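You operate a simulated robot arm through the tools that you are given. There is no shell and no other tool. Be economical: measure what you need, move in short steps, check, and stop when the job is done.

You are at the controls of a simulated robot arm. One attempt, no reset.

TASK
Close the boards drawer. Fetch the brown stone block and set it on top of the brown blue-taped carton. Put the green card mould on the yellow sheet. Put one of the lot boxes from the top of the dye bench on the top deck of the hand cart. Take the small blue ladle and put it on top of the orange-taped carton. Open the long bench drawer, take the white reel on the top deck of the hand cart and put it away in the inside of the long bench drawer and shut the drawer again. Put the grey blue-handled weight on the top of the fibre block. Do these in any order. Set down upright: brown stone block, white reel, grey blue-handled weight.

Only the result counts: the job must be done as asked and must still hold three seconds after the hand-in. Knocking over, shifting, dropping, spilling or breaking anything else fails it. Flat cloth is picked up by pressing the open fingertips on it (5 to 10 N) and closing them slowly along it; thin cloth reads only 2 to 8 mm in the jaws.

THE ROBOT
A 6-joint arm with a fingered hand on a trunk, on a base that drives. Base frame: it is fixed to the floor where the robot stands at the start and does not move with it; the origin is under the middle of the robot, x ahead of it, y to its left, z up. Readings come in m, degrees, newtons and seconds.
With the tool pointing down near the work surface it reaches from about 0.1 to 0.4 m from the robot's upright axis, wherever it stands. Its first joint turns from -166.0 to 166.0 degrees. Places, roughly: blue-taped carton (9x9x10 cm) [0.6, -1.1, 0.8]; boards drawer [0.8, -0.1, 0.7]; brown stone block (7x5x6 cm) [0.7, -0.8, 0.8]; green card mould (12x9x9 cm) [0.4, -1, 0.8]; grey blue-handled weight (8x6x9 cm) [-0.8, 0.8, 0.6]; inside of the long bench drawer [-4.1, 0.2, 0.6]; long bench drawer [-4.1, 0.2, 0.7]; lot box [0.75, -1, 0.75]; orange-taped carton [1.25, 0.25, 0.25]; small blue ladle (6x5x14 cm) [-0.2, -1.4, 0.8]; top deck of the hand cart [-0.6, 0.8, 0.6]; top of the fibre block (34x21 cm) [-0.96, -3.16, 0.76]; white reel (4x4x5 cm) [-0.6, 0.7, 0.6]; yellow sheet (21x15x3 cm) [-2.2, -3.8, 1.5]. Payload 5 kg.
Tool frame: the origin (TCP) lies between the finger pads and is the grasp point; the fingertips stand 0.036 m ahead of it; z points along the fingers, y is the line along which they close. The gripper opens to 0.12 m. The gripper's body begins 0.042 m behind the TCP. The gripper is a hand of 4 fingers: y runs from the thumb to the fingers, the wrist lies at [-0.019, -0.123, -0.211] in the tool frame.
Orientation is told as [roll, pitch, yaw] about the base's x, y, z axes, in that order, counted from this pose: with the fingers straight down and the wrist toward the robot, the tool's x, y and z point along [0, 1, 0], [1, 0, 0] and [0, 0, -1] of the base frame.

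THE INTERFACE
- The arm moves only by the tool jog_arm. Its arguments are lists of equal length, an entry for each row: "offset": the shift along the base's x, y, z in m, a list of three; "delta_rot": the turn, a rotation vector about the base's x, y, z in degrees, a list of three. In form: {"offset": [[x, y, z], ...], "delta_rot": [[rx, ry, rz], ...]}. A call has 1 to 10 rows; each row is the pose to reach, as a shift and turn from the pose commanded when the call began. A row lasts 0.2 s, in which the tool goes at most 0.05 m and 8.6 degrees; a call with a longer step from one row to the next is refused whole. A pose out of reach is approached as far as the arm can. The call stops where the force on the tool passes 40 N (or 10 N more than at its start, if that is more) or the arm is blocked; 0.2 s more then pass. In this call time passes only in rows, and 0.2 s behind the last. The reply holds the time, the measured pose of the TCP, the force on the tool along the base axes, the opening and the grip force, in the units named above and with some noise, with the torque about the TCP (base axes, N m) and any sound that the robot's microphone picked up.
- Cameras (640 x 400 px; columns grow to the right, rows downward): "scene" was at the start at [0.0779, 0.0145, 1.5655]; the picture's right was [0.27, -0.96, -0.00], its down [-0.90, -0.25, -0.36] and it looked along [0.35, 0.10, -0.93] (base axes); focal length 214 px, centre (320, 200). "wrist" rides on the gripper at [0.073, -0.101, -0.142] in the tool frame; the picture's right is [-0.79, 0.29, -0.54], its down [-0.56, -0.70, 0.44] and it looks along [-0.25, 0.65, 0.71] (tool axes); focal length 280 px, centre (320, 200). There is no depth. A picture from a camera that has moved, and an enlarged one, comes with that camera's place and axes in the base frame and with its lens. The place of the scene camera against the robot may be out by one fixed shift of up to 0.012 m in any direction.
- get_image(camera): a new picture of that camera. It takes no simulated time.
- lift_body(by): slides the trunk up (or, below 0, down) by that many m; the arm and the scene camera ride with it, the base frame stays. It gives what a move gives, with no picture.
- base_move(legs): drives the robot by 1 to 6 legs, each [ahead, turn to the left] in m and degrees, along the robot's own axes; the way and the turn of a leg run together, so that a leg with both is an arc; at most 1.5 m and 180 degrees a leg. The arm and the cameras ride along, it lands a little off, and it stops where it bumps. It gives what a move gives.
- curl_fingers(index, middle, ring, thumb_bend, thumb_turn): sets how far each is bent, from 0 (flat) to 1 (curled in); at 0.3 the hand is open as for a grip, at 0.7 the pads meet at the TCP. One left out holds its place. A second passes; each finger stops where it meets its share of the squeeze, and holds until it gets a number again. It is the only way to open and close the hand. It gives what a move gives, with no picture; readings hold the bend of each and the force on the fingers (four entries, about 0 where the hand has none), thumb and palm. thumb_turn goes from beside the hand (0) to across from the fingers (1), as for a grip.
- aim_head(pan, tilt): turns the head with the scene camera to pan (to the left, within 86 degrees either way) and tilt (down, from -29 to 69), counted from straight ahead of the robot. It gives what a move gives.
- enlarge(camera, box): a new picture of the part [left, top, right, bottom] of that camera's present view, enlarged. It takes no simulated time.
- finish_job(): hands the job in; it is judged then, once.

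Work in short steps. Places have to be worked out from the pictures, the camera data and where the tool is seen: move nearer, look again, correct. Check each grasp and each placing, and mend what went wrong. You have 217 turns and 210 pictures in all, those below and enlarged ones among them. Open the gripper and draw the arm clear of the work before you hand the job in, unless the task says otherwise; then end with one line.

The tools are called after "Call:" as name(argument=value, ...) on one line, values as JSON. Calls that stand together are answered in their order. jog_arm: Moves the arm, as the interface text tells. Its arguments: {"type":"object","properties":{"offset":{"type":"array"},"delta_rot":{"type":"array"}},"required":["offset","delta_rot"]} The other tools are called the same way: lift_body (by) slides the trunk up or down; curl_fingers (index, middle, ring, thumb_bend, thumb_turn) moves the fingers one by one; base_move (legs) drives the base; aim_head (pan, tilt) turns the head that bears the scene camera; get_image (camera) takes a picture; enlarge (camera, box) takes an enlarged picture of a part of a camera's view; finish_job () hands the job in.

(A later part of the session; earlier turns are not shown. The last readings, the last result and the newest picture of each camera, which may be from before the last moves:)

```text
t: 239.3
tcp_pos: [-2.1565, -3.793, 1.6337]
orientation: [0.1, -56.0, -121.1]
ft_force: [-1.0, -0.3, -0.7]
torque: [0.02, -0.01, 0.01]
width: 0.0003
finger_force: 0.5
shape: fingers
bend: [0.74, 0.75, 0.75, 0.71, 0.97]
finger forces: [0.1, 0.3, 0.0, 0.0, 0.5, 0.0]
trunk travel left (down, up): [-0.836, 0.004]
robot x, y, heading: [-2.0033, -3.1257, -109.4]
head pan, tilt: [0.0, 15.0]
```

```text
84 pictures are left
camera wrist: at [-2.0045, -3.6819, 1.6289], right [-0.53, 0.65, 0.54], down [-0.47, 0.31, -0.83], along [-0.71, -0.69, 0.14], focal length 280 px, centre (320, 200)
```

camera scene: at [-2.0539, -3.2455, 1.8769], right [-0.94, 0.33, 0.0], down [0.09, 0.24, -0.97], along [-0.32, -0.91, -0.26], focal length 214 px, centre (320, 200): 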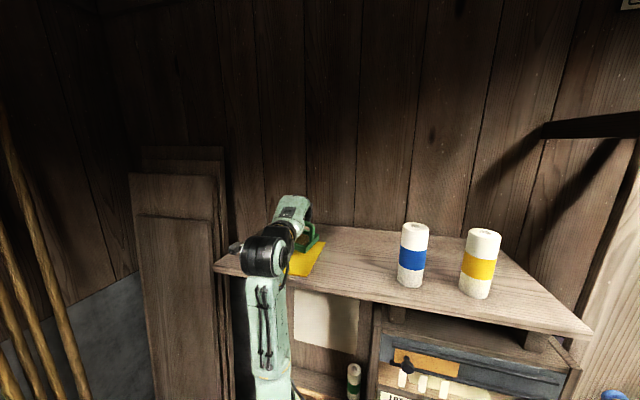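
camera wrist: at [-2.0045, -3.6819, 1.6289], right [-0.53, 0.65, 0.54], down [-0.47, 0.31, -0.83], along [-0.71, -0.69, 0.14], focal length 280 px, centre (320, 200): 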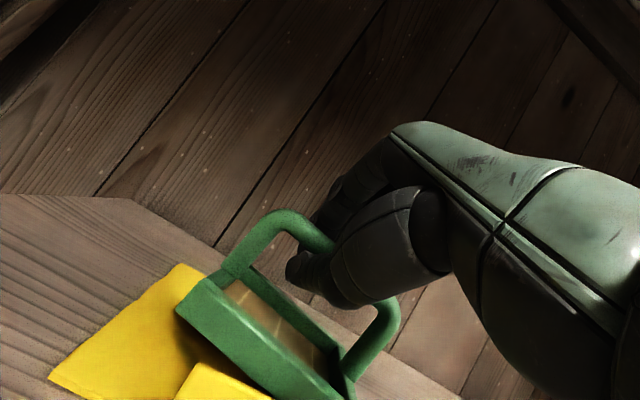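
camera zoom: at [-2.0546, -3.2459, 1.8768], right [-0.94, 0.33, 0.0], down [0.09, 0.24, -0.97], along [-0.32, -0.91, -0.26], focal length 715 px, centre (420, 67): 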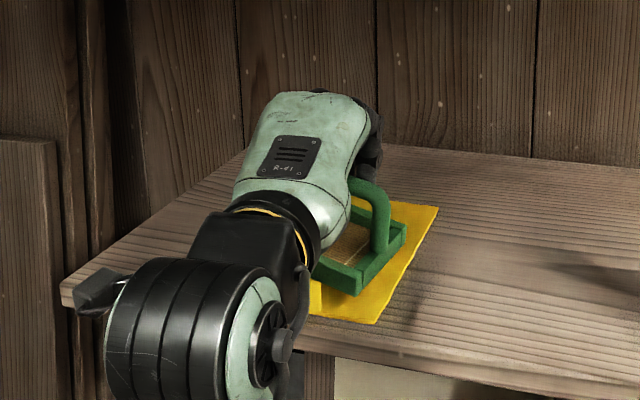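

Positioned well inside the sheet. Lower in small steps until the load comes off.

Call:
jog_arm(offset=[[0, 0, -0.006], [0, 0, -0.012]], delta_rot=[[0, 0, 0], [0, 0, 0]])

Call:
enlarge(camera="wrist", box=[30, 180, 420, 400])

Call:
jog_arm(offset=[[0, 0, -0.006], [0, 0, -0.012]], delta_rot=[[0, 0, 0], [0, 0, 0]])

Call:
enlarge(camera="wrist", box=[30, 180, 420, 400])

```text
t: 239.9
tcp_pos: [-2.1547, -3.7944, 1.6206]
orientation: [0.0, -56.0, -121.1]
ft_force: [-0.2, -0.9, -1.4]
torque: [0.03, 0.04, -0.01]
width: 0.0001
finger_force: 0.5
shape: fingers
bend: [0.74, 0.75, 0.75, 0.71, 0.97]
finger forces: [0.0, 0.1, 0.0, 0.2, 0.5, 0.1]
trunk travel left (down, up): [-0.836, 0.004]
robot x, y, heading: [-2.0066, -3.1298, -109.2]
head pan, tilt: [0.0, 15.0]
```

```text
1.64 times, centred on (225, 290) of wrist
camera zoom: at [-2.0036, -3.6819, 1.617], right [-0.53, 0.65, 0.54], down [-0.47, 0.31, -0.83], along [-0.71, -0.69, 0.14], focal length 460 px, centre (476, 52)
```

zoom: 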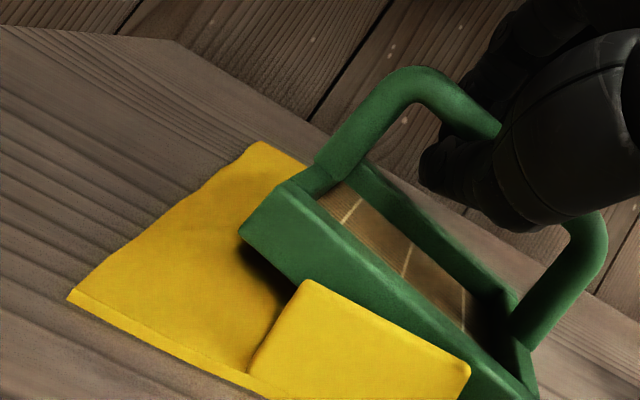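

```text
t: 240.5
tcp_pos: [-2.155, -3.7923, 1.609]
orientation: [-0.1, -56.0, -121.1]
ft_force: [0.2, 0.3, -0.4]
torque: [0.0, 0.0, 0.05]
width: 0.0
finger_force: 0.3
shape: fingers
bend: [0.74, 0.75, 0.75, 0.71, 0.97]
finger forces: [0.1, 0.0, 0.0, 0.1, 0.2, 0.0]
trunk travel left (down, up): [-0.836, 0.004]
robot x, y, heading: [-2.0072, -3.1319, -109.4]
head pan, tilt: [0.0, 15.0]
```

```text
1.64 times, centred on (225, 290) of wrist
camera zoom: at [-2.0032, -3.682, 1.6048], right [-0.53, 0.65, 0.54], down [-0.47, 0.31, -0.83], along [-0.71, -0.69, 0.14], focal length 460 px, centre (476, 52)
```

zoom: 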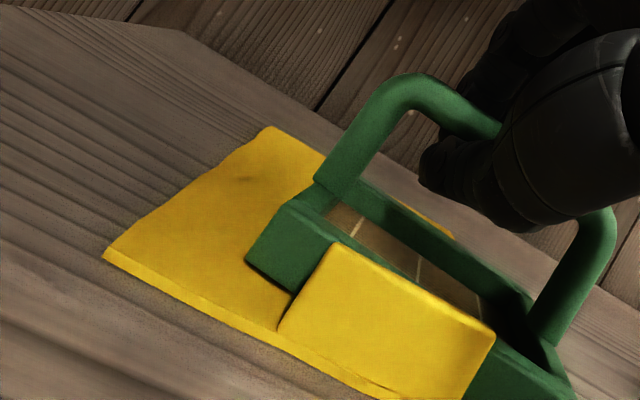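

Call:
enlarge(camera="scene", box=[260, 210, 360, 310])

```text
4.00 times, centred on (310, 260) of scene
camera zoom: at [-2.054, -3.2458, 1.8768], right [-0.94, 0.33, 0.0], down [0.09, 0.24, -0.97], along [-0.32, -0.91, -0.26], focal length 858 px, centre (360, -40)
```

zoom: 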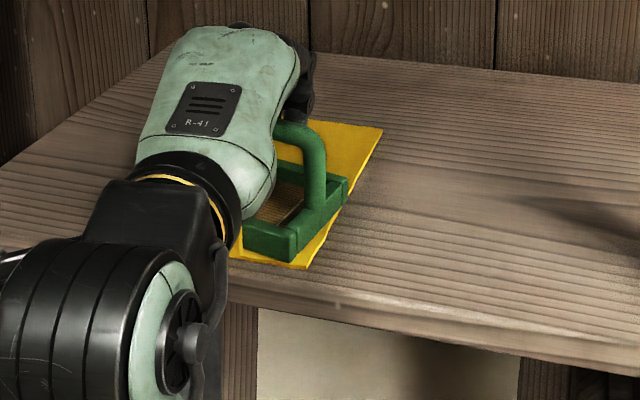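

It rests near the front part of the sheet; lift slightly, shift 3 cm back, and lower again.

Call:
jog_arm(offset=[[0, 0, 0.015], [-0.008, -0.013, 0.02], [-0.016, -0.026, 0.02], [-0.016, -0.026, 0.01], [-0.016, -0.026, 0.0], [-0.016, -0.026, -0.005]], delta_rot=[[0, 0, 0], [0, 0, 0], [0, 0, 0], [0, 0, 0], [0, 0, 0], [0, 0, 0]])

Call:
enlarge(camera="scene", box=[260, 210, 360, 310])

Call:
enlarge(camera="wrist", box=[30, 180, 420, 400])

```text
t: 241.9
tcp_pos: [-2.1691, -3.8196, 1.6026]
orientation: [0.1, -56.1, -121.1]
ft_force: [-0.8, 0.1, 0.3]
torque: [0.01, 0.0, -0.05]
width: 0.0001
finger_force: 0.0
shape: fingers
bend: [0.74, 0.75, 0.75, 0.71, 0.97]
finger forces: [0.1, 0.0, 0.1, 0.1, 0.0, 0.0]
trunk travel left (down, up): [-0.836, 0.004]
robot x, y, heading: [-2.0044, -3.1307, -109.2]
head pan, tilt: [0.0, 15.0]
```

```text
4.00 times, centred on (310, 260) of scene
camera zoom: at [-2.0541, -3.246, 1.8768], right [-0.94, 0.33, 0.0], down [0.09, 0.24, -0.97], along [-0.32, -0.91, -0.26], focal length 858 px, centre (360, -40)
```

zoom: 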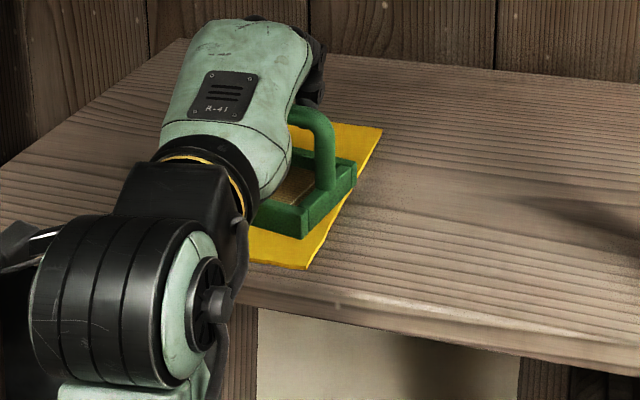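

```text
1.64 times, centred on (225, 290) of wrist
camera zoom: at [-2.0187, -3.7081, 1.5994], right [-0.53, 0.65, 0.54], down [-0.47, 0.31, -0.83], along [-0.71, -0.69, 0.14], focal length 460 px, centre (476, 52)
```

zoom: 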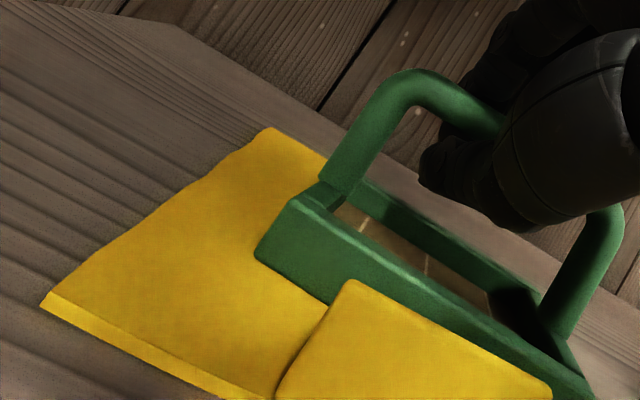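

Mould is a bit near the right edge; shift 2 cm to the left (+n), set down again.

Call:
jog_arm(offset=[[0, 0, 0.015], [0.009, -0.005, 0.02], [0.018, -0.011, 0.02], [0.018, -0.011, 0.01], [0.018, -0.011, 0.0], [0.018, -0.011, -0.003]], delta_rot=[[0, 0, 0], [0, 0, 0], [0, 0, 0], [0, 0, 0], [0, 0, 0], [0, 0, 0]])

Call:
curl_fingers(index=0.55, middle=0.55, ring=0.55, thumb_bend=0.6)

Call:
enlarge(camera="scene", box=[260, 210, 360, 310])

Call:
enlarge(camera="wrist", box=[30, 180, 420, 400])

```text
t: 243.3
tcp_pos: [-2.151, -3.8309, 1.6002]
orientation: [0.0, -56.0, -120.9]
ft_force: [0.0, -0.4, -0.4]
torque: [0.0, 0.01, -0.01]
width: 0.0002
finger_force: 0.5
shape: fingers
bend: [0.74, 0.75, 0.75, 0.71, 0.97]
finger forces: [0.3, 0.1, 0.0, 0.1, 0.0, 0.0]
trunk travel left (down, up): [-0.836, 0.004]
robot x, y, heading: [-2.0061, -3.1305, -109.6]
head pan, tilt: [0.0, 15.0]
```

```text
t: 244.3
tcp_pos: [-2.1508, -3.8291, 1.6015]
orientation: [0.1, -56.0, -121.1]
ft_force: [-0.4, -0.3, -0.1]
torque: [-0.03, 0.01, 0.03]
width: 0.0412
finger_force: 0.0
shape: fingers
bend: [0.55, 0.55, 0.55, 0.6, 0.97]
finger forces: [0.0, 0.1, 0.1, 0.0, 0.0, 0.1]
trunk travel left (down, up): [-0.836, 0.004]
robot x, y, heading: [-2.004, -3.1298, -109.2]
head pan, tilt: [0.0, 15.0]
```

```text
4.00 times, centred on (310, 260) of scene
camera zoom: at [-2.0538, -3.2457, 1.8768], right [-0.94, 0.33, 0.0], down [0.09, 0.24, -0.97], along [-0.32, -0.91, -0.26], focal length 858 px, centre (360, -40)
```

zoom: 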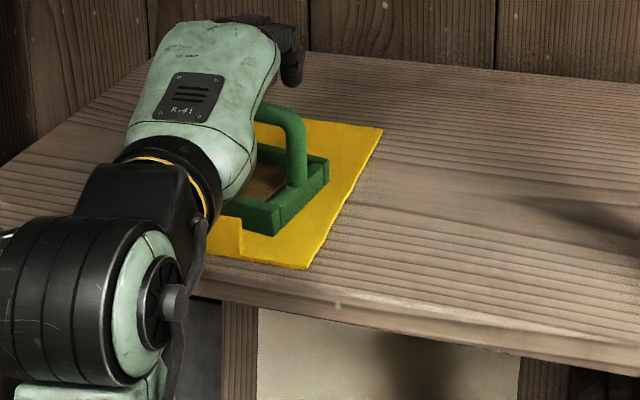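

```text
1.64 times, centred on (225, 290) of wrist
camera zoom: at [-1.9996, -3.718, 1.597], right [-0.53, 0.65, 0.54], down [-0.47, 0.31, -0.83], along [-0.71, -0.69, 0.14], focal length 460 px, centre (476, 52)
```

zoom: 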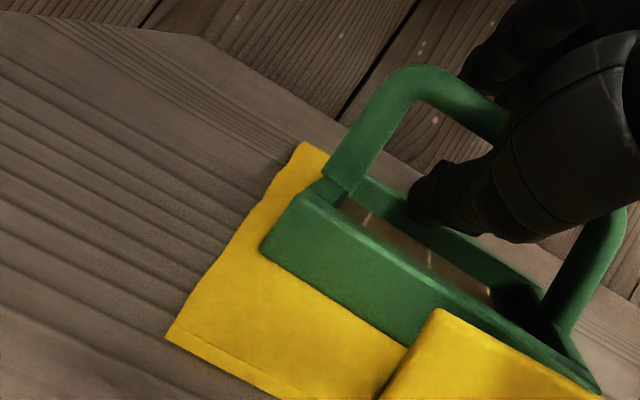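

Placed within the sheet. Open a bit more and withdraw along the hand's axis slowly.

Call:
curl_fingers(index=0.42, middle=0.42, ring=0.42, thumb_bend=0.55)

Call:
jog_arm(offset=[[0.0064, 0.0107, 0.0084], [0.0128, 0.0213, 0.0168], [0.0192, 0.032, 0.025]], delta_rot=[[0, 0, 0], [0, 0, 0], [0, 0, 0]])

Call:
enlarge(camera="scene", box=[260, 210, 360, 310])

Call:
get_image(camera="wrist")

```text
t: 245.3
tcp_pos: [-2.1507, -3.8288, 1.6014]
orientation: [0.1, -56.0, -121.0]
ft_force: [-0.9, 0.6, 0.0]
torque: [0.01, -0.05, -0.02]
width: 0.0684
finger_force: 0.0
shape: fingers
bend: [0.42, 0.42, 0.42, 0.55, 0.97]
finger forces: [0.0, 0.0, 0.1, 0.0, 0.1, 0.0]
trunk travel left (down, up): [-0.836, 0.004]
robot x, y, heading: [-2.007, -3.1286, -109.1]
head pan, tilt: [0.0, 15.0]
```

```text
t: 246.1
tcp_pos: [-2.1331, -3.7984, 1.6254]
orientation: [-0.1, -56.1, -121.0]
ft_force: [-0.5, -0.6, -0.4]
torque: [-0.01, 0.0, -0.04]
width: 0.0684
finger_force: 0.0
shape: fingers
bend: [0.42, 0.42, 0.42, 0.55, 0.97]
finger forces: [0.0, 0.0, 0.0, 0.0, 0.0, 0.0]
trunk travel left (down, up): [-0.836, 0.004]
robot x, y, heading: [-2.0073, -3.1277, -109.3]
head pan, tilt: [0.0, 15.0]
```

```text
4.00 times, centred on (310, 260) of scene
camera zoom: at [-2.0536, -3.2455, 1.8768], right [-0.94, 0.33, 0.0], down [0.09, 0.24, -0.97], along [-0.32, -0.91, -0.26], focal length 858 px, centre (360, -40)
```

zoom: 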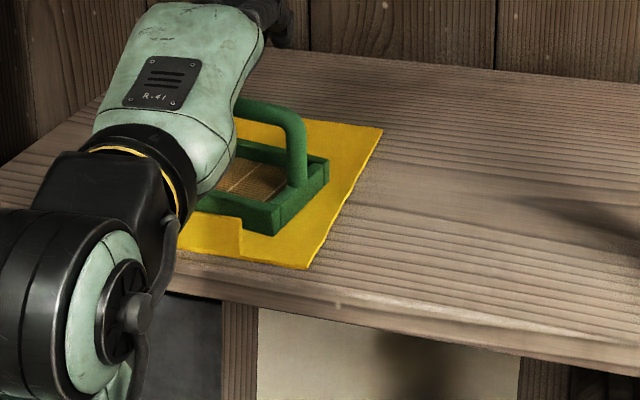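

```text
75 pictures are left
camera wrist: at [-1.9816, -3.6863, 1.6217], right [-0.53, 0.65, 0.54], down [-0.47, 0.31, -0.83], along [-0.71, -0.69, 0.14], focal length 280 px, centre (320, 200)
```

wrist: 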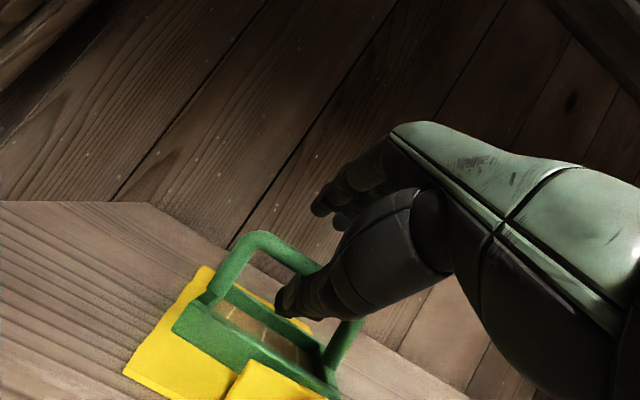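

Mould stays put. Continue withdrawing, then back the base out.

Call:
jog_arm(offset=[[0.0107, 0.0178, 0.014], [0.021, 0.0356, 0.028], [0.032, 0.053, 0.042], [0.032, 0.053, 0.06]], delta_rot=[[0, 0, 0], [0, 0, 0], [0, 0, 0], [0, 0, 0]])

Call:
base_move(legs=[[-0.5, 0]])

Call:
enlarge(camera="scene", box=[200, 150, 420, 290])

```text
t: 247.1
tcp_pos: [-2.099, -3.7448, 1.6862]
orientation: [-0.1, -56.0, -121.0]
ft_force: [0.0, -0.1, -0.1]
torque: [0.01, 0.0, 0.0]
width: 0.0684
finger_force: 0.0
shape: fingers
bend: [0.42, 0.42, 0.42, 0.55, 0.97]
finger forces: [0.0, 0.1, 0.1, 0.0, 0.0, 0.0]
trunk travel left (down, up): [-0.836, 0.004]
robot x, y, heading: [-2.0061, -3.1299, -109.5]
head pan, tilt: [0.0, 15.0]
```

```text
t: 250.3
tcp_pos: [-1.9444, -3.2808, 1.6851]
orientation: [0.0, -56.0, -122.3]
ft_force: [-0.5, -0.2, -0.1]
torque: [-0.02, 0.02, -0.02]
width: 0.0683
finger_force: 0.1
shape: fingers
bend: [0.42, 0.42, 0.42, 0.55, 0.97]
finger forces: [0.0, 0.1, 0.0, 0.0, 0.0, 0.0]
trunk travel left (down, up): [-0.836, 0.004]
robot x, y, heading: [-1.8382, -2.6651, -110.8]
head pan, tilt: [0.0, 15.0]
```

```text
2.86 times, centred on (310, 220) of scene
camera zoom: at [-1.8878, -2.7823, 1.8767], right [-0.94, 0.35, 0.0], down [0.09, 0.24, -0.97], along [-0.34, -0.9, -0.26], focal length 613 px, centre (349, 143)
```

zoom: 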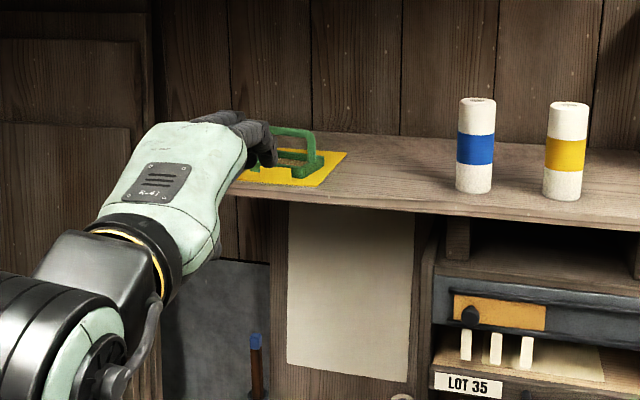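

Mould is done. Fold the hand back to tool-down and lower it, then turn toward the long bench and look.

Call:
jog_arm(offset=[[0, 0, -0.04], [0, 0, -0.08], [0, 0, -0.12], [0, 0, -0.16], [0, 0, -0.2], [0, 0, -0.25], [0, 0, -0.3], [0, 0, -0.35], [0, 0, -0.4], [0, 0, -0.45]], delta_rot=[[6.8, -4.2, 0], [13.6, -8.5, 0], [20.4, -12.7, 0], [27.1, -17, 0], [33.9, -21.2, 0], [40.7, -25.5, 0], [47.5, -29.7, 0], [47.5, -29.7, 0], [47.5, -29.7, 0], [47.5, -29.7, 0]])

Call:
base_move(legs=[[0, -121]])

Call:
aim_head(pan=0, tilt=25)

Call:
get_image(camera="scene")

```text
t: 252.5
tcp_pos: [-1.9415, -3.2791, 1.2336]
orientation: [-0.3, 0.1, -122.2]
ft_force: [0.6, 0.5, 0.2]
torque: [0.01, 0.0, 0.03]
width: 0.0689
finger_force: 0.1
shape: fingers
bend: [0.42, 0.42, 0.42, 0.55, 0.97]
finger forces: [0.0, 0.0, 0.0, 0.1, 0.0, 0.0]
out of reach, approached as far as the arm can: row 4, 5, 6, 7, 8, 9
trunk travel left (down, up): [-0.836, 0.004]
robot x, y, heading: [-1.8327, -2.6648, -110.6]
head pan, tilt: [0.0, 15.0]
```

```text
t: 258.8
tcp_pos: [-2.3216, -2.2741, 1.2343]
orientation: [-0.4, 0.0, 118.3]
ft_force: [-0.1, 0.0, 0.7]
torque: [-0.01, 0.01, -0.01]
width: 0.0687
finger_force: 0.0
shape: fingers
bend: [0.42, 0.42, 0.42, 0.55, 0.97]
finger forces: [0.0, 0.0, 0.1, 0.0, 0.0, 0.0]
trunk travel left (down, up): [-0.836, 0.004]
robot x, y, heading: [-1.8395, -2.665, 129.9]
head pan, tilt: [0.0, 15.0]
```

```text
t: 259.5
tcp_pos: [-2.3211, -2.2744, 1.2353]
orientation: [-0.3, 0.0, 118.3]
ft_force: [0.1, 0.5, 0.2]
torque: [0.02, -0.01, 0.04]
width: 0.0687
finger_force: 0.1
shape: fingers
bend: [0.42, 0.42, 0.42, 0.55, 0.97]
finger forces: [0.0, 0.0, 0.1, 0.0, 0.1, 0.0]
trunk travel left (down, up): [-0.836, 0.004]
robot x, y, heading: [-1.8393, -2.6648, 129.9]
head pan, tilt: [0.0, 25.0]
```

```text
73 pictures are left
camera scene: at [-1.9222, -2.5717, 1.8606], right [0.77, 0.64, 0.0], down [0.27, -0.32, -0.91], along [-0.58, 0.7, -0.42], focal length 214 px, centre (320, 200)
```

scene: 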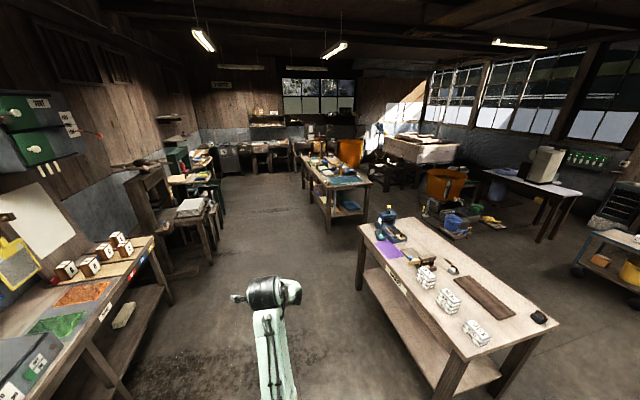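

Call:
enlarge(camera="scene", box=[280, 120, 400, 240])

```text
3.33 times, centred on (340, 180) of scene
camera zoom: at [-1.9222, -2.5717, 1.8606], right [0.77, 0.64, 0.0], down [0.27, -0.32, -0.91], along [-0.58, 0.7, -0.42], focal length 715 px, centre (253, 267)
```

zoom: 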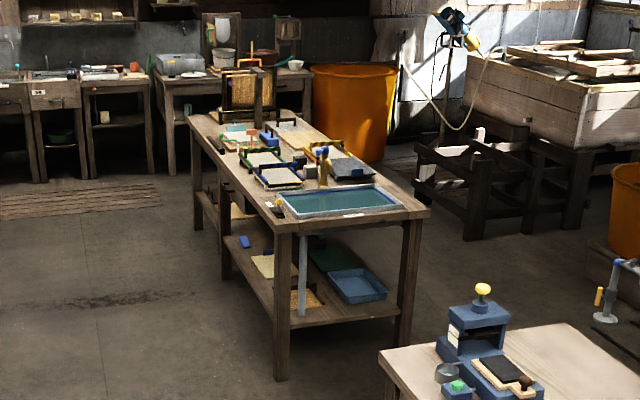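

The long bench is the island ahead. Drive toward its left (near) side and look for the drawer.

Call:
base_move(legs=[[0, 12], [1.15, 0], [1.05, 0], [0, -38]])

Call:
aim_head(pan=20, tilt=30)

Call:
get_image(camera="scene")

```text
t: 274.5
tcp_pos: [-3.8026, -0.7083, 1.2338]
orientation: [-0.3, 0.0, 91.8]
ft_force: [0.3, 0.7, -0.1]
torque: [0.0, 0.02, 0.01]
width: 0.0687
finger_force: 0.0
shape: fingers
bend: [0.42, 0.42, 0.42, 0.55, 0.97]
finger forces: [0.0, 0.0, 0.0, 0.0, 0.0, 0.0]
trunk travel left (down, up): [-0.836, 0.004]
robot x, y, heading: [-3.5433, -1.2695, 103.1]
head pan, tilt: [0.0, 25.0]
```

```text
t: 275.3
tcp_pos: [-3.8016, -0.7072, 1.2353]
orientation: [-0.3, 0.0, 91.7]
ft_force: [-0.1, 0.2, -0.3]
torque: [-0.01, 0.0, 0.01]
width: 0.0688
finger_force: 0.0
shape: fingers
bend: [0.42, 0.42, 0.42, 0.55, 0.97]
finger forces: [0.0, 0.0, 0.0, 0.0, 0.0, 0.1]
trunk travel left (down, up): [-0.836, 0.004]
robot x, y, heading: [-3.5469, -1.2767, 103.2]
head pan, tilt: [20.0, 30.0]
```

```text
71 pictures are left
camera scene: at [-3.608, -1.1691, 1.8526], right [0.84, 0.55, 0.0], down [0.27, -0.42, -0.87], along [-0.47, 0.73, -0.5], focal length 214 px, centre (320, 200)
```

scene: 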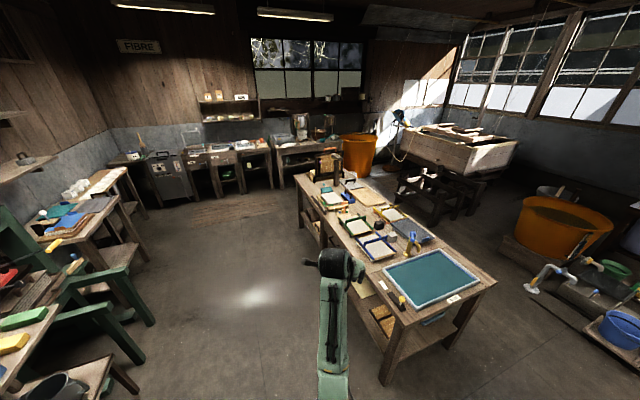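

Call:
enlarge(camera="scene", box=[280, 170, 440, 340])

```text
2.35 times, centred on (360, 255) of scene
camera zoom: at [-3.608, -1.1691, 1.8526], right [0.84, 0.55, 0.0], down [0.27, -0.42, -0.87], along [-0.47, 0.73, -0.5], focal length 505 px, centre (226, 71)
```

zoom: 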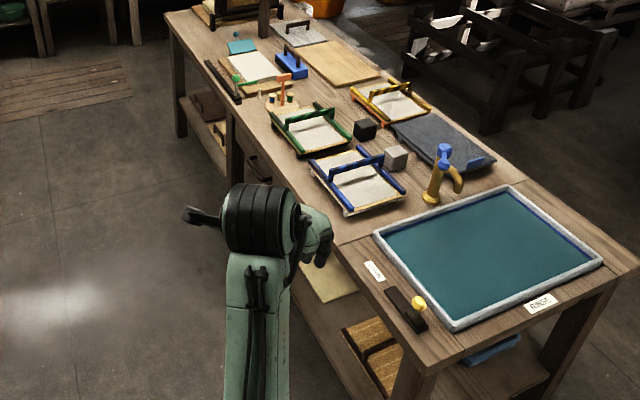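

The drawer's dark handle is on this side at ≈(-4.24,0.01,0.7). Drive to face it (heading 59°).

Call:
base_move(legs=[[0, 38.9], [1.26, 0], [0, -83]])

Call:
aim_head(pan=0, tilt=55)

Call:
get_image(camera="scene")

Call:
get_image(camera="wrist")

```text
t: 288.7
tcp_pos: [-4.3535, 0.0888, 1.2338]
orientation: [-0.2, 0.0, 48.1]
ft_force: [-0.5, 0.1, 0.1]
torque: [0.02, 0.0, 0.0]
width: 0.0689
finger_force: 0.1
shape: fingers
bend: [0.42, 0.42, 0.42, 0.55, 0.97]
finger forces: [0.1, 0.0, 0.0, 0.1, 0.0, 0.0]
trunk travel left (down, up): [-0.836, 0.004]
robot x, y, heading: [-4.5603, -0.5002, 59.8]
head pan, tilt: [20.0, 30.0]
```

```text
t: 289.6
tcp_pos: [-4.3533, 0.0887, 1.2346]
orientation: [-0.3, 0.1, 48.0]
ft_force: [-0.5, -0.2, 0.1]
torque: [0.0, 0.01, -0.04]
width: 0.0685
finger_force: 0.0
shape: fingers
bend: [0.42, 0.42, 0.42, 0.55, 0.97]
finger forces: [0.1, 0.0, 0.0, 0.1, 0.0, 0.0]
trunk travel left (down, up): [-0.836, 0.004]
robot x, y, heading: [-4.5598, -0.4994, 59.7]
head pan, tilt: [0.0, 55.0]
```

```text
69 pictures are left
camera scene: at [-4.5126, -0.4112, 1.8166], right [0.86, -0.51, 0.0], down [-0.41, -0.71, -0.57], along [0.29, 0.5, -0.82], focal length 214 px, centre (320, 200)
```

scene: 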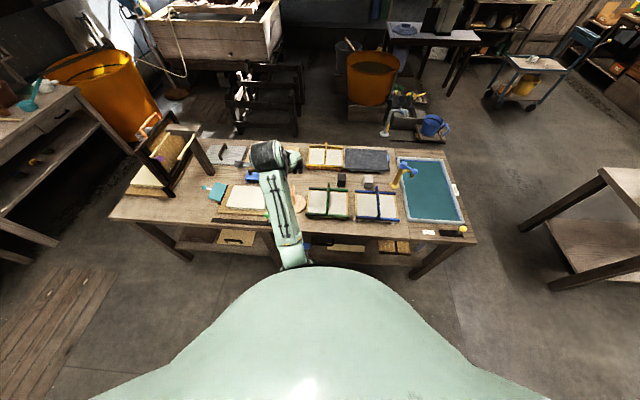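

```text
68 pictures are left
camera wrist: at [-4.4762, 0.0612, 1.3771], right [0.78, -0.31, 0.55], down [-0.05, -0.9, -0.44], along [0.63, 0.32, -0.71], focal length 280 px, centre (320, 200)
```

wrist: 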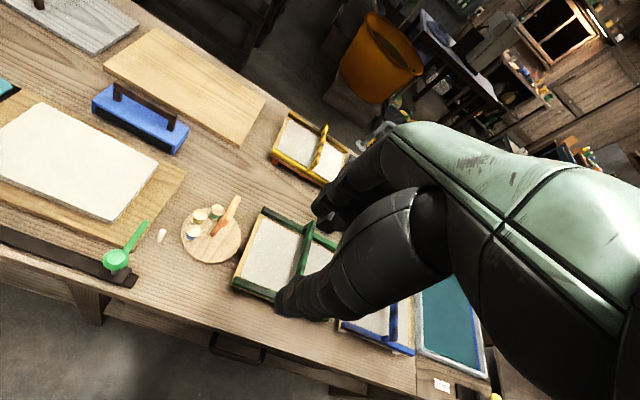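

Handle at ≈(-4.245,0.013), z≈0.7, straight ahead. Back off 0.35 m, align yaw, then pitch the hand forward.

Call:
base_move(legs=[[-0.35, 0]])

Call:
jog_arm(offset=[[0.05, 0.01, 0], [0.09, 0.02, -0.02], [0.13, 0.03, -0.04], [0.156, 0.034, -0.06]], delta_rot=[[0, 0, 3], [0, 0, 6], [0, 0, 9], [0, 0, 11]])

Call:
jog_arm(offset=[[0.004, 0.007, 0], [0.008, 0.014, 0], [0.012, 0.02, 0], [0.016, 0.027, 0], [0.02, 0.034, 0], [0.025, 0.042, 0], [0.03, 0.05, 0], [0.03, 0.05, 0], [0.03, 0.05, 0]], delta_rot=[[6.7, -4.0, 0], [13.4, -8.0, 0], [20.1, -12.1, 0], [26.8, -16.1, 0], [33.5, -20.1, 0], [40.2, -24.1, 0], [46.9, -28.2, 0], [53.6, -32.2, 0], [60, -36, 0]])

```text
t: 292.0
tcp_pos: [-4.5314, -0.2097, 1.2347]
orientation: [-0.3, 0.1, 48.7]
ft_force: [-0.1, -0.2, 0.1]
torque: [0.02, 0.0, -0.03]
width: 0.0687
finger_force: 0.1
shape: fingers
bend: [0.42, 0.42, 0.42, 0.55, 0.97]
finger forces: [0.0, 0.1, 0.0, 0.0, 0.1, 0.0]
trunk travel left (down, up): [-0.836, 0.004]
robot x, y, heading: [-4.7298, -0.7961, 60.2]
head pan, tilt: [0.0, 55.0]
```

```text
refused: row 1 steps farther than a row can; nothing moved
```

```text
t: 294.0
tcp_pos: [-4.5031, -0.1589, 1.2337]
orientation: [25.9, -67.4, 31.1]
ft_force: [-0.7, -0.2, 0.2]
torque: [-0.06, -0.04, 0.02]
width: 0.069
finger_force: 0.1
shape: fingers
bend: [0.42, 0.42, 0.42, 0.55, 0.97]
finger forces: [0.0, 0.0, 0.1, 0.0, 0.0, 0.0]
trunk travel left (down, up): [-0.836, 0.004]
robot x, y, heading: [-4.7314, -0.8004, 60.3]
head pan, tilt: [0.0, 55.0]
```

First row set was refused; fix the roll by 11° about the finger axis and shift laterally into line with the handle.

Call:
jog_arm(offset=[[0.036, 0.003, 0], [0.072, 0.006, -0.02], [0.108, 0.009, -0.04], [0.143, 0.011, -0.06]], delta_rot=[[-2.6, -4.5, 1.9], [-5.3, -8.9, 3.8], [-5.3, -8.9, 3.8], [-5.3, -8.9, 3.8]])

Call:
lift_body(by=-0.4)

Call:
get_image(camera="wrist")

```text
t: 295.0
tcp_pos: [-4.3779, -0.1499, 1.1719]
orientation: [-1.3, -66.1, 57.9]
ft_force: [0.5, -0.3, 0.4]
torque: [0.01, 0.0, 0.03]
width: 0.0688
finger_force: 0.0
shape: fingers
bend: [0.42, 0.42, 0.42, 0.55, 0.98]
finger forces: [0.1, 0.0, 0.0, 0.0, 0.0, 0.0]
out of reach, approached as far as the arm can: row 4
trunk travel left (down, up): [-0.836, 0.004]
robot x, y, heading: [-4.7297, -0.798, 60.5]
head pan, tilt: [0.0, 55.0]
```

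```text
t: 298.8
tcp_pos: [-4.3793, -0.1487, 0.7727]
orientation: [-1.2, -66.2, 57.9]
ft_force: [-0.3, 0.6, -0.3]
torque: [0.0, 0.01, -0.02]
width: 0.0688
finger_force: 0.0
shape: fingers
bend: [0.42, 0.42, 0.42, 0.55, 0.98]
finger forces: [0.0, 0.0, 0.1, 0.1, 0.1, 0.0]
trunk travel left (down, up): [-0.436, 0.404]
robot x, y, heading: [-4.7298, -0.8018, 60.3]
head pan, tilt: [0.0, 55.0]
```

```text
67 pictures are left
camera wrist: at [-4.534, -0.2535, 0.737], right [0.45, -0.75, 0.49], down [0.54, -0.21, -0.81], along [0.71, 0.63, 0.31], focal length 280 px, centre (320, 200)
```

wrist: 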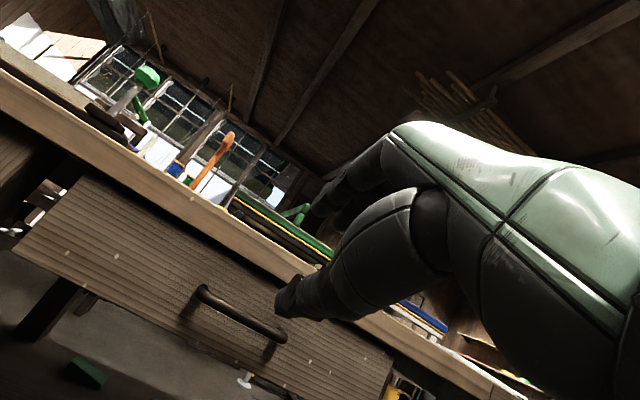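

Handle center ≈(-4.248,0.015,0.682). Align laterally and in height, then advance the base 0.15 m.

Call:
jog_arm(offset=[[0.023, -0.014, 0]], delta_rot=[[0, 0, 1]])

Call:
lift_body(by=-0.086)

Call:
base_move(legs=[[0, -1.3], [0.14, 0]])

Call:
get_image(camera="wrist")

```text
t: 299.2
tcp_pos: [-4.357, -0.1611, 0.7629]
orientation: [-0.5, -63.9, 56.2]
ft_force: [0.1, 0.1, -0.4]
torque: [0.03, 0.01, 0.0]
width: 0.0684
finger_force: 0.0
shape: fingers
bend: [0.42, 0.42, 0.42, 0.55, 0.98]
finger forces: [0.1, 0.1, 0.0, 0.1, 0.1, 0.0]
out of reach, approached as far as the arm can: row 1
trunk travel left (down, up): [-0.436, 0.404]
robot x, y, heading: [-4.7325, -0.8017, 60.0]
head pan, tilt: [0.0, 55.0]
```

```text
t: 300.5
tcp_pos: [-4.3574, -0.1604, 0.6794]
orientation: [-0.5, -64.1, 56.1]
ft_force: [0.3, -0.8, 0.6]
torque: [-0.02, -0.06, 0.01]
width: 0.0685
finger_force: 0.1
shape: fingers
bend: [0.42, 0.42, 0.42, 0.55, 0.98]
finger forces: [0.0, 0.1, 0.0, 0.0, 0.1, 0.0]
trunk travel left (down, up): [-0.35, 0.49]
robot x, y, heading: [-4.7304, -0.7993, 60.0]
head pan, tilt: [0.0, 55.0]
```

```text
t: 302.2
tcp_pos: [-4.2681, -0.0462, 0.6781]
orientation: [-0.5, -63.8, 54.8]
ft_force: [0.3, 0.4, -0.1]
torque: [0.0, 0.0, 0.0]
width: 0.0689
finger_force: 0.1
shape: fingers
bend: [0.42, 0.42, 0.42, 0.55, 0.98]
finger forces: [0.0, 0.0, 0.1, 0.0, 0.0, 0.0]
trunk travel left (down, up): [-0.35, 0.49]
robot x, y, heading: [-4.6552, -0.6756, 59.2]
head pan, tilt: [0.0, 55.0]
```

```text
66 pictures are left
camera wrist: at [-4.4294, -0.1456, 0.6499], right [0.43, -0.75, 0.5], down [0.51, -0.26, -0.82], along [0.74, 0.61, 0.27], focal length 280 px, centre (320, 200)
```

wrist: 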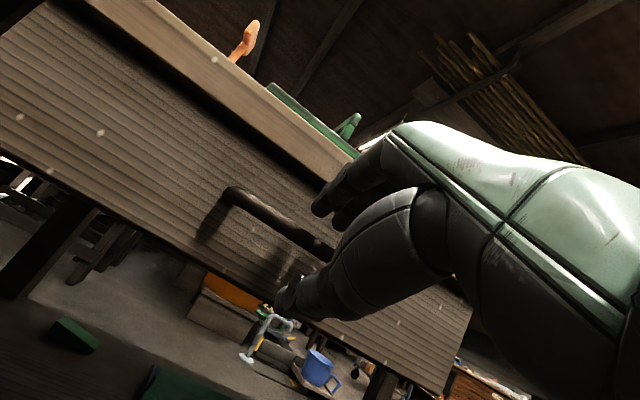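

The bar is heading between fingers and thumb. Advance 5 cm more and close.

Call:
base_move(legs=[[0.052, 0]])

Call:
curl_fingers(index=0.75, middle=0.75, ring=0.75, thumb_bend=0.72)

Call:
get_image(camera="wrist")

```text
t: 303.2
tcp_pos: [-4.2521, -0.0213, 0.6829]
orientation: [0.2, -64.9, 53.9]
ft_force: [-5.4, -8.1, -0.7]
torque: [0.16, -0.18, 0.03]
width: 0.0639
finger_force: 5.3
shape: fingers
bend: [0.45, 0.43, 0.42, 0.55, 0.98]
finger forces: [6.4, 4.0, 0.0, 0.0, 0.1, 0.0]
trunk travel left (down, up): [-0.35, 0.49]
robot x, y, heading: [-4.6401, -0.6455, 58.9]
head pan, tilt: [0.0, 55.0]
stopped in leg 1: the force on the tool passed its limit at 132 N (the readings are from after the stop); the commanded pose is now the measured one
```

```text
t: 304.2
tcp_pos: [-4.2536, -0.0205, 0.6841]
orientation: [0.1, -64.7, 54.1]
ft_force: [-4.4, 3.2, 1.1]
torque: [-0.04, -0.08, 0.03]
width: 0.0001
finger_force: 2.7
shape: fingers
bend: [0.74, 0.75, 0.75, 0.69, 0.97]
finger forces: [0.0, 0.1, 5.2, 0.0, 0.3, 0.0]
trunk travel left (down, up): [-0.35, 0.49]
robot x, y, heading: [-4.6373, -0.643, 58.9]
head pan, tilt: [0.0, 55.0]
```

```text
65 pictures are left
camera wrist: at [-4.4132, -0.1172, 0.6525], right [0.42, -0.76, 0.49], down [0.51, -0.24, -0.82], along [0.75, 0.6, 0.29], focal length 280 px, centre (320, 200)
```

wrist: 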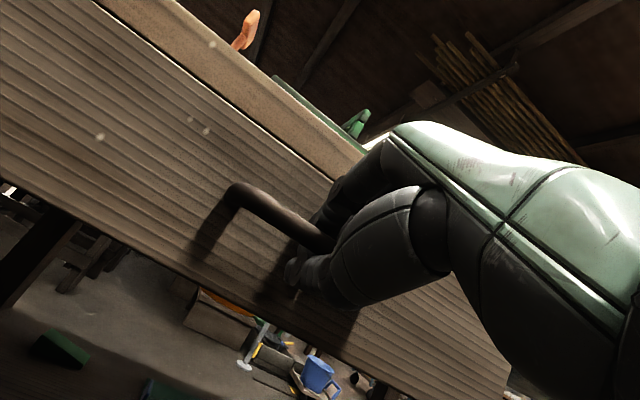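

Fingertips reached the drawer face; the hand is now closed round the bar. Pull back 8 cm as a test.

Call:
base_move(legs=[[-0.08, 0]])

Call:
get_image(camera="wrist")

```text
t: 305.3
tcp_pos: [-4.2968, -0.085, 0.6838]
orientation: [-0.3, -64.8, 54.5]
ft_force: [-30.6, 21.0, 1.2]
torque: [0.01, -0.02, 0.32]
width: 0.0
finger_force: 18.9
shape: fingers
bend: [0.74, 0.75, 0.75, 0.69, 0.97]
finger forces: [0.0, 0.1, 37.3, 0.1, 0.8, 0.0]
trunk travel left (down, up): [-0.35, 0.49]
robot x, y, heading: [-4.6775, -0.7149, 59.0]
head pan, tilt: [0.0, 55.0]
```

```text
64 pictures are left
camera wrist: at [-4.4557, -0.1827, 0.6529], right [0.43, -0.76, 0.49], down [0.52, -0.24, -0.82], along [0.74, 0.6, 0.29], focal length 280 px, centre (320, 200)
```

wrist: 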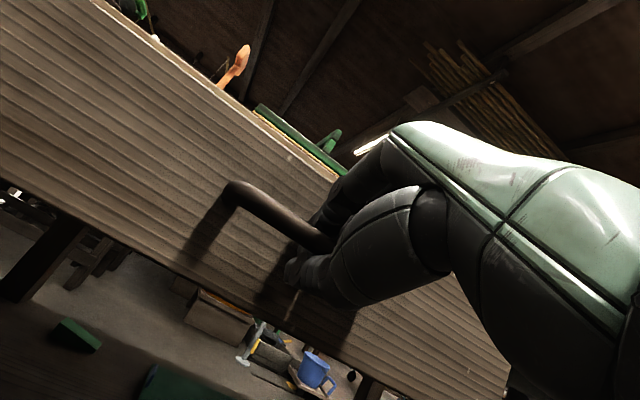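

The drawer follows. Relieve the side load slightly and pull ~14 cm more.

Call:
jog_arm(offset=[[-0.006, 0.004, 0]], delta_rot=[[0, 0, 0]])

Call:
base_move(legs=[[-0.14, 0]])

```text
t: 305.7
tcp_pos: [-4.3011, -0.082, 0.6819]
orientation: [0.3, -64.7, 53.9]
ft_force: [0.4, -0.1, 0.5]
torque: [-0.01, -0.02, 0.0]
width: 0.0
finger_force: 0.1
shape: fingers
bend: [0.74, 0.75, 0.75, 0.69, 0.97]
finger forces: [0.1, 0.1, 0.0, 0.1, 0.2, 0.0]
trunk travel left (down, up): [-0.35, 0.49]
robot x, y, heading: [-4.6795, -0.7104, 59.0]
head pan, tilt: [0.0, 55.0]
```

```text
t: 307.0
tcp_pos: [-4.3733, -0.1968, 0.6837]
orientation: [-0.1, -64.7, 54.6]
ft_force: [-27.2, 18.9, 0.8]
torque: [0.05, 0.01, 0.28]
width: 0.0003
finger_force: 16.9
shape: fingers
bend: [0.74, 0.75, 0.75, 0.69, 0.97]
finger forces: [0.0, 0.0, 33.6, 0.0, 0.6, 0.0]
trunk travel left (down, up): [-0.35, 0.49]
robot x, y, heading: [-4.7531, -0.8284, 58.8]
head pan, tilt: [0.0, 55.0]
```

Relieve, release the handle and withdraw along the hand axis.

Call:
jog_arm(offset=[[-0.006, 0.004, 0]], delta_rot=[[0, 0, 0]])

Call:
curl_fingers(index=0.45, middle=0.45, ring=0.45, thumb_bend=0.5)

Call:
base_move(legs=[[-0.12, 0]])

Call:
get_image(camera="wrist")

```text
t: 307.4
tcp_pos: [-4.3771, -0.1932, 0.6838]
orientation: [0.3, -64.6, 54.2]
ft_force: [1.0, -0.4, -0.4]
torque: [-0.03, 0.0, 0.01]
width: 0.0
finger_force: 0.0
shape: fingers
bend: [0.74, 0.75, 0.75, 0.69, 0.97]
finger forces: [0.0, 0.0, 0.3, 0.1, 0.1, 0.1]
trunk travel left (down, up): [-0.35, 0.49]
robot x, y, heading: [-4.7512, -0.829, 59.1]
head pan, tilt: [0.0, 55.0]
```

```text
t: 308.4
tcp_pos: [-4.3771, -0.1918, 0.6835]
orientation: [0.3, -64.7, 54.1]
ft_force: [0.0, -0.1, 0.3]
torque: [0.03, 0.02, 0.01]
width: 0.0712
finger_force: 0.0
shape: fingers
bend: [0.45, 0.45, 0.45, 0.5, 0.97]
finger forces: [0.0, 0.1, 0.0, 0.1, 0.0, 0.1]
trunk travel left (down, up): [-0.35, 0.49]
robot x, y, heading: [-4.7509, -0.8312, 59.1]
head pan, tilt: [0.0, 55.0]
```

```text
t: 309.7
tcp_pos: [-4.4391, -0.2954, 0.6834]
orientation: [0.4, -64.8, 54.2]
ft_force: [-0.8, -0.8, -0.8]
torque: [-0.02, 0.0, -0.01]
width: 0.0715
finger_force: 0.0
shape: fingers
bend: [0.45, 0.45, 0.45, 0.5, 0.97]
finger forces: [0.1, 0.0, 0.0, 0.0, 0.0, 0.0]
trunk travel left (down, up): [-0.35, 0.49]
robot x, y, heading: [-4.8136, -0.9316, 59.1]
head pan, tilt: [0.0, 55.0]
```

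```text
63 pictures are left
camera wrist: at [-4.5994, -0.394, 0.6537], right [0.43, -0.76, 0.49], down [0.51, -0.24, -0.82], along [0.74, 0.61, 0.29], focal length 280 px, centre (320, 200)
```

wrist: 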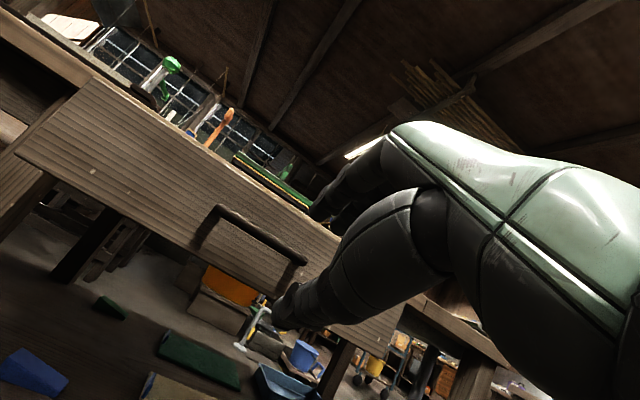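

Drawer is open ~21 cm. Raise the trunk, fold the hand down again and look at the drawer once.

Call:
lift_body(by=0.45)

Call:
jog_arm(offset=[[-0.005, -0.008, 0], [-0.01, -0.015, 0], [-0.015, -0.02, 0], [-0.02, -0.03, 0], [-0.025, -0.04, 0], [-0.03, -0.045, 0], [-0.035, -0.05, 0], [-0.035, -0.05, 0]], delta_rot=[[-6.6, 4.8, 0], [-13.2, 9.6, 0], [-19.7, 14.3, 0], [-26.3, 19.1, 0], [-32.9, 23.9, 0], [-39.5, 28.7, 0], [-46, 33.4, 0], [-52.4, 38.1, 0]])

Call:
get_image(camera="scene")

```text
refused: 0.45 is not a number from -0.4 to 0.4
```

```text
t: 311.5
tcp_pos: [-4.4752, -0.3447, 0.6824]
orientation: [0.7, 0.3, 54.3]
ft_force: [0.9, 0.0, 0.1]
torque: [-0.03, 0.0, 0.02]
width: 0.0719
finger_force: 0.0
shape: fingers
bend: [0.45, 0.45, 0.45, 0.5, 0.97]
finger forces: [0.0, 0.0, 0.0, 0.0, 0.0, 0.1]
out of reach, approached as far as the arm can: row 1, 2
trunk travel left (down, up): [-0.35, 0.49]
robot x, y, heading: [-4.812, -0.9316, 58.9]
head pan, tilt: [0.0, 55.0]
```

```text
62 pictures are left
camera scene: at [-4.7644, -0.8438, 1.3305], right [0.86, -0.51, 0.0], down [-0.42, -0.7, -0.57], along [0.29, 0.49, -0.82], focal length 214 px, centre (320, 200)
```

scene: 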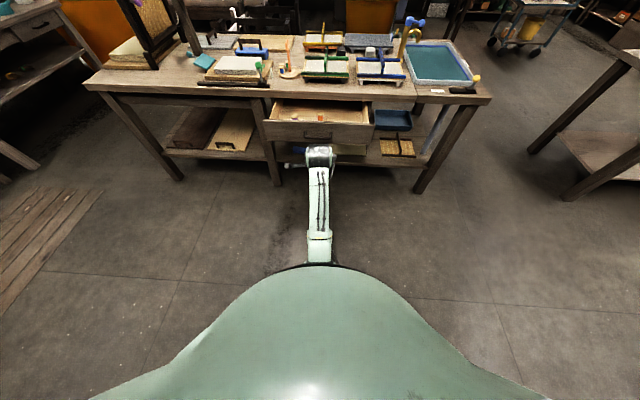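

Drawer is open and tidy. Raise the trunk 0.4 and drive to the cart's side for the reel.

Call:
lift_body(by=0.4)

Call:
base_move(legs=[[0, -65.5], [1.47, 0], [0, 64.2], [1.025, 0]])

Call:
aim_head(pan=-40, tilt=35)

Call:
get_image(camera="scene")

```text
t: 315.4
tcp_pos: [-4.4749, -0.3438, 1.0827]
orientation: [0.6, 0.1, 54.0]
ft_force: [0.0, 1.1, 0.0]
torque: [0.01, 0.01, 0.0]
width: 0.0721
finger_force: 0.0
shape: fingers
bend: [0.45, 0.45, 0.45, 0.5, 0.97]
finger forces: [0.0, 0.0, 0.0, 0.0, 0.0, 0.0]
trunk travel left (down, up): [-0.75, 0.09]
robot x, y, heading: [-4.8096, -0.9318, 59.2]
head pan, tilt: [0.0, 55.0]
```

```text
t: 335.2
tcp_pos: [-2.437, 0.2975, 1.0833]
orientation: [0.5, 0.1, 50.1]
ft_force: [0.5, 0.0, 0.8]
torque: [0.01, -0.02, -0.01]
width: 0.0718
finger_force: 0.0
shape: fingers
bend: [0.45, 0.45, 0.45, 0.5, 0.97]
finger forces: [0.0, 0.0, 0.1, 0.1, 0.1, 0.1]
trunk travel left (down, up): [-0.75, 0.09]
robot x, y, heading: [-2.8098, -0.2585, 55.1]
head pan, tilt: [0.0, 55.0]
```

```text
t: 336.3
tcp_pos: [-2.4369, 0.2985, 1.0834]
orientation: [0.5, 0.1, 50.2]
ft_force: [0.2, 0.4, 0.2]
torque: [-0.01, 0.03, 0.0]
width: 0.0717
finger_force: 0.0
shape: fingers
bend: [0.45, 0.45, 0.45, 0.5, 0.97]
finger forces: [0.0, 0.0, 0.1, 0.0, 0.0, 0.0]
trunk travel left (down, up): [-0.75, 0.09]
robot x, y, heading: [-2.8163, -0.2655, 55.4]
head pan, tilt: [-40.0, 35.0]
```

```text
61 pictures are left
camera scene: at [-2.7167, -0.2155, 1.7588], right [0.26, -0.96, 0.0], down [-0.55, -0.15, -0.82], along [0.79, 0.21, -0.57], focal length 214 px, centre (320, 200)
```

scene: 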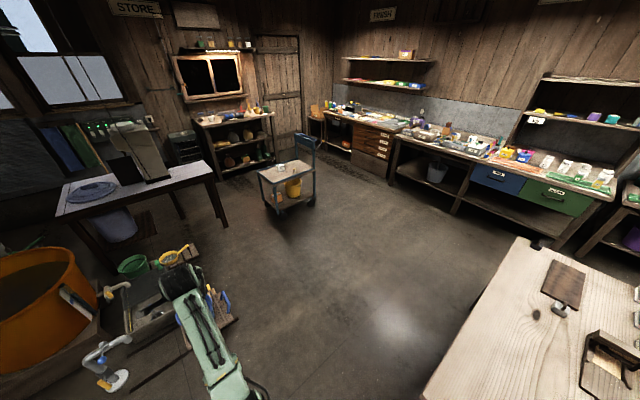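

Clear. Continue to the cart's long side near the reel.

Call:
base_move(legs=[[0, -41.7], [1.0, 0], [0.93, 0], [0, 40.5]])

Call:
get_image(camera="wrist")

```text
t: 351.1
tcp_pos: [-0.6247, 0.7664, 1.0829]
orientation: [0.6, 0.1, 50.2]
ft_force: [0.0, -0.6, 0.1]
torque: [0.01, 0.01, 0.02]
width: 0.0718
finger_force: 0.0
shape: fingers
bend: [0.45, 0.45, 0.45, 0.5, 0.97]
finger forces: [0.0, 0.0, 0.1, 0.0, 0.0, 0.1]
trunk travel left (down, up): [-0.75, 0.09]
robot x, y, heading: [-1.0004, 0.2028, 55.2]
head pan, tilt: [-40.0, 35.0]
```

```text
60 pictures are left
camera wrist: at [-0.7445, 0.7336, 1.2271], right [0.8, -0.28, 0.53], down [-0.02, -0.89, -0.45], along [0.6, 0.34, -0.72], focal length 280 px, centre (320, 200)
```

wrist: 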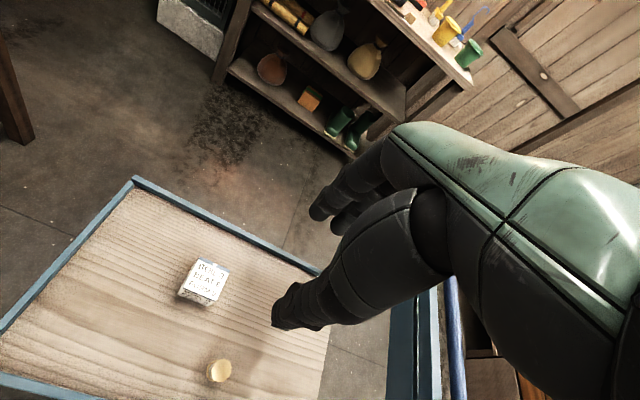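

Reel at ≈(-0.584,0.678). Open the hand, move over it, and lower by the trunk.

Call:
curl_fingers(index=0.35, middle=0.35, ring=0.35, thumb_bend=0.35)

Call:
jog_arm(offset=[[0.02, -0.044, 0], [0.041, -0.088, 0]], delta_rot=[[0, 0, 0], [0, 0, 0]])

Call:
lift_body(by=-0.38)

Call:
get_image(camera="wrist")

```text
t: 352.1
tcp_pos: [-0.6241, 0.7656, 1.0836]
orientation: [0.4, 0.1, 50.3]
ft_force: [-0.3, 0.0, 0.0]
torque: [-0.01, 0.03, -0.01]
width: 0.1084
finger_force: 0.0
shape: fingers
bend: [0.35, 0.35, 0.35, 0.35, 0.97]
finger forces: [0.0, 0.1, 0.0, 0.0, 0.1, 0.1]
trunk travel left (down, up): [-0.75, 0.09]
robot x, y, heading: [-0.9984, 0.2024, 55.3]
head pan, tilt: [-40.0, 35.0]
```

```text
t: 352.7
tcp_pos: [-0.5813, 0.675, 1.0838]
orientation: [0.5, 0.1, 50.3]
ft_force: [-0.9, 0.5, -0.5]
torque: [0.02, 0.02, 0.02]
width: 0.1088
finger_force: 0.1
shape: fingers
bend: [0.35, 0.35, 0.35, 0.35, 0.98]
finger forces: [0.1, 0.1, 0.0, 0.0, 0.0, 0.0]
trunk travel left (down, up): [-0.75, 0.09]
robot x, y, heading: [-0.9994, 0.2054, 55.0]
head pan, tilt: [-40.0, 35.0]
```

```text
t: 356.3
tcp_pos: [-0.5831, 0.6768, 0.7043]
orientation: [0.5, 0.2, 50.3]
ft_force: [-0.5, -0.1, -0.9]
torque: [0.0, -0.02, 0.0]
width: 0.1087
finger_force: 0.0
shape: fingers
bend: [0.35, 0.35, 0.35, 0.35, 0.98]
finger forces: [0.0, 0.0, 0.0, 0.0, 0.0, 0.0]
trunk travel left (down, up): [-0.37, 0.47]
robot x, y, heading: [-0.9993, 0.2019, 55.5]
head pan, tilt: [-40.0, 35.0]
```

```text
59 pictures are left
camera wrist: at [-0.7034, 0.6437, 0.8475], right [0.8, -0.28, 0.53], down [-0.02, -0.89, -0.45], along [0.61, 0.34, -0.72], focal length 280 px, centre (320, 200)
```

wrist: 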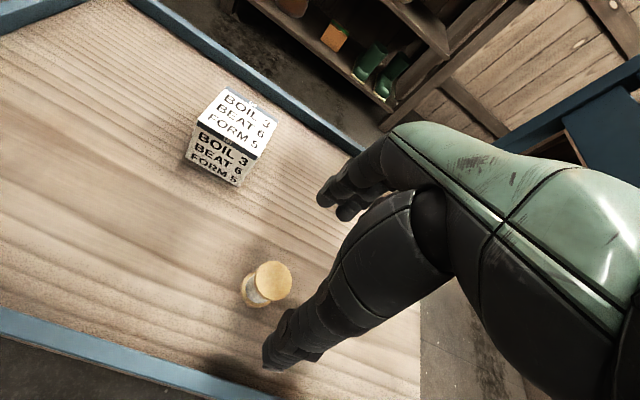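

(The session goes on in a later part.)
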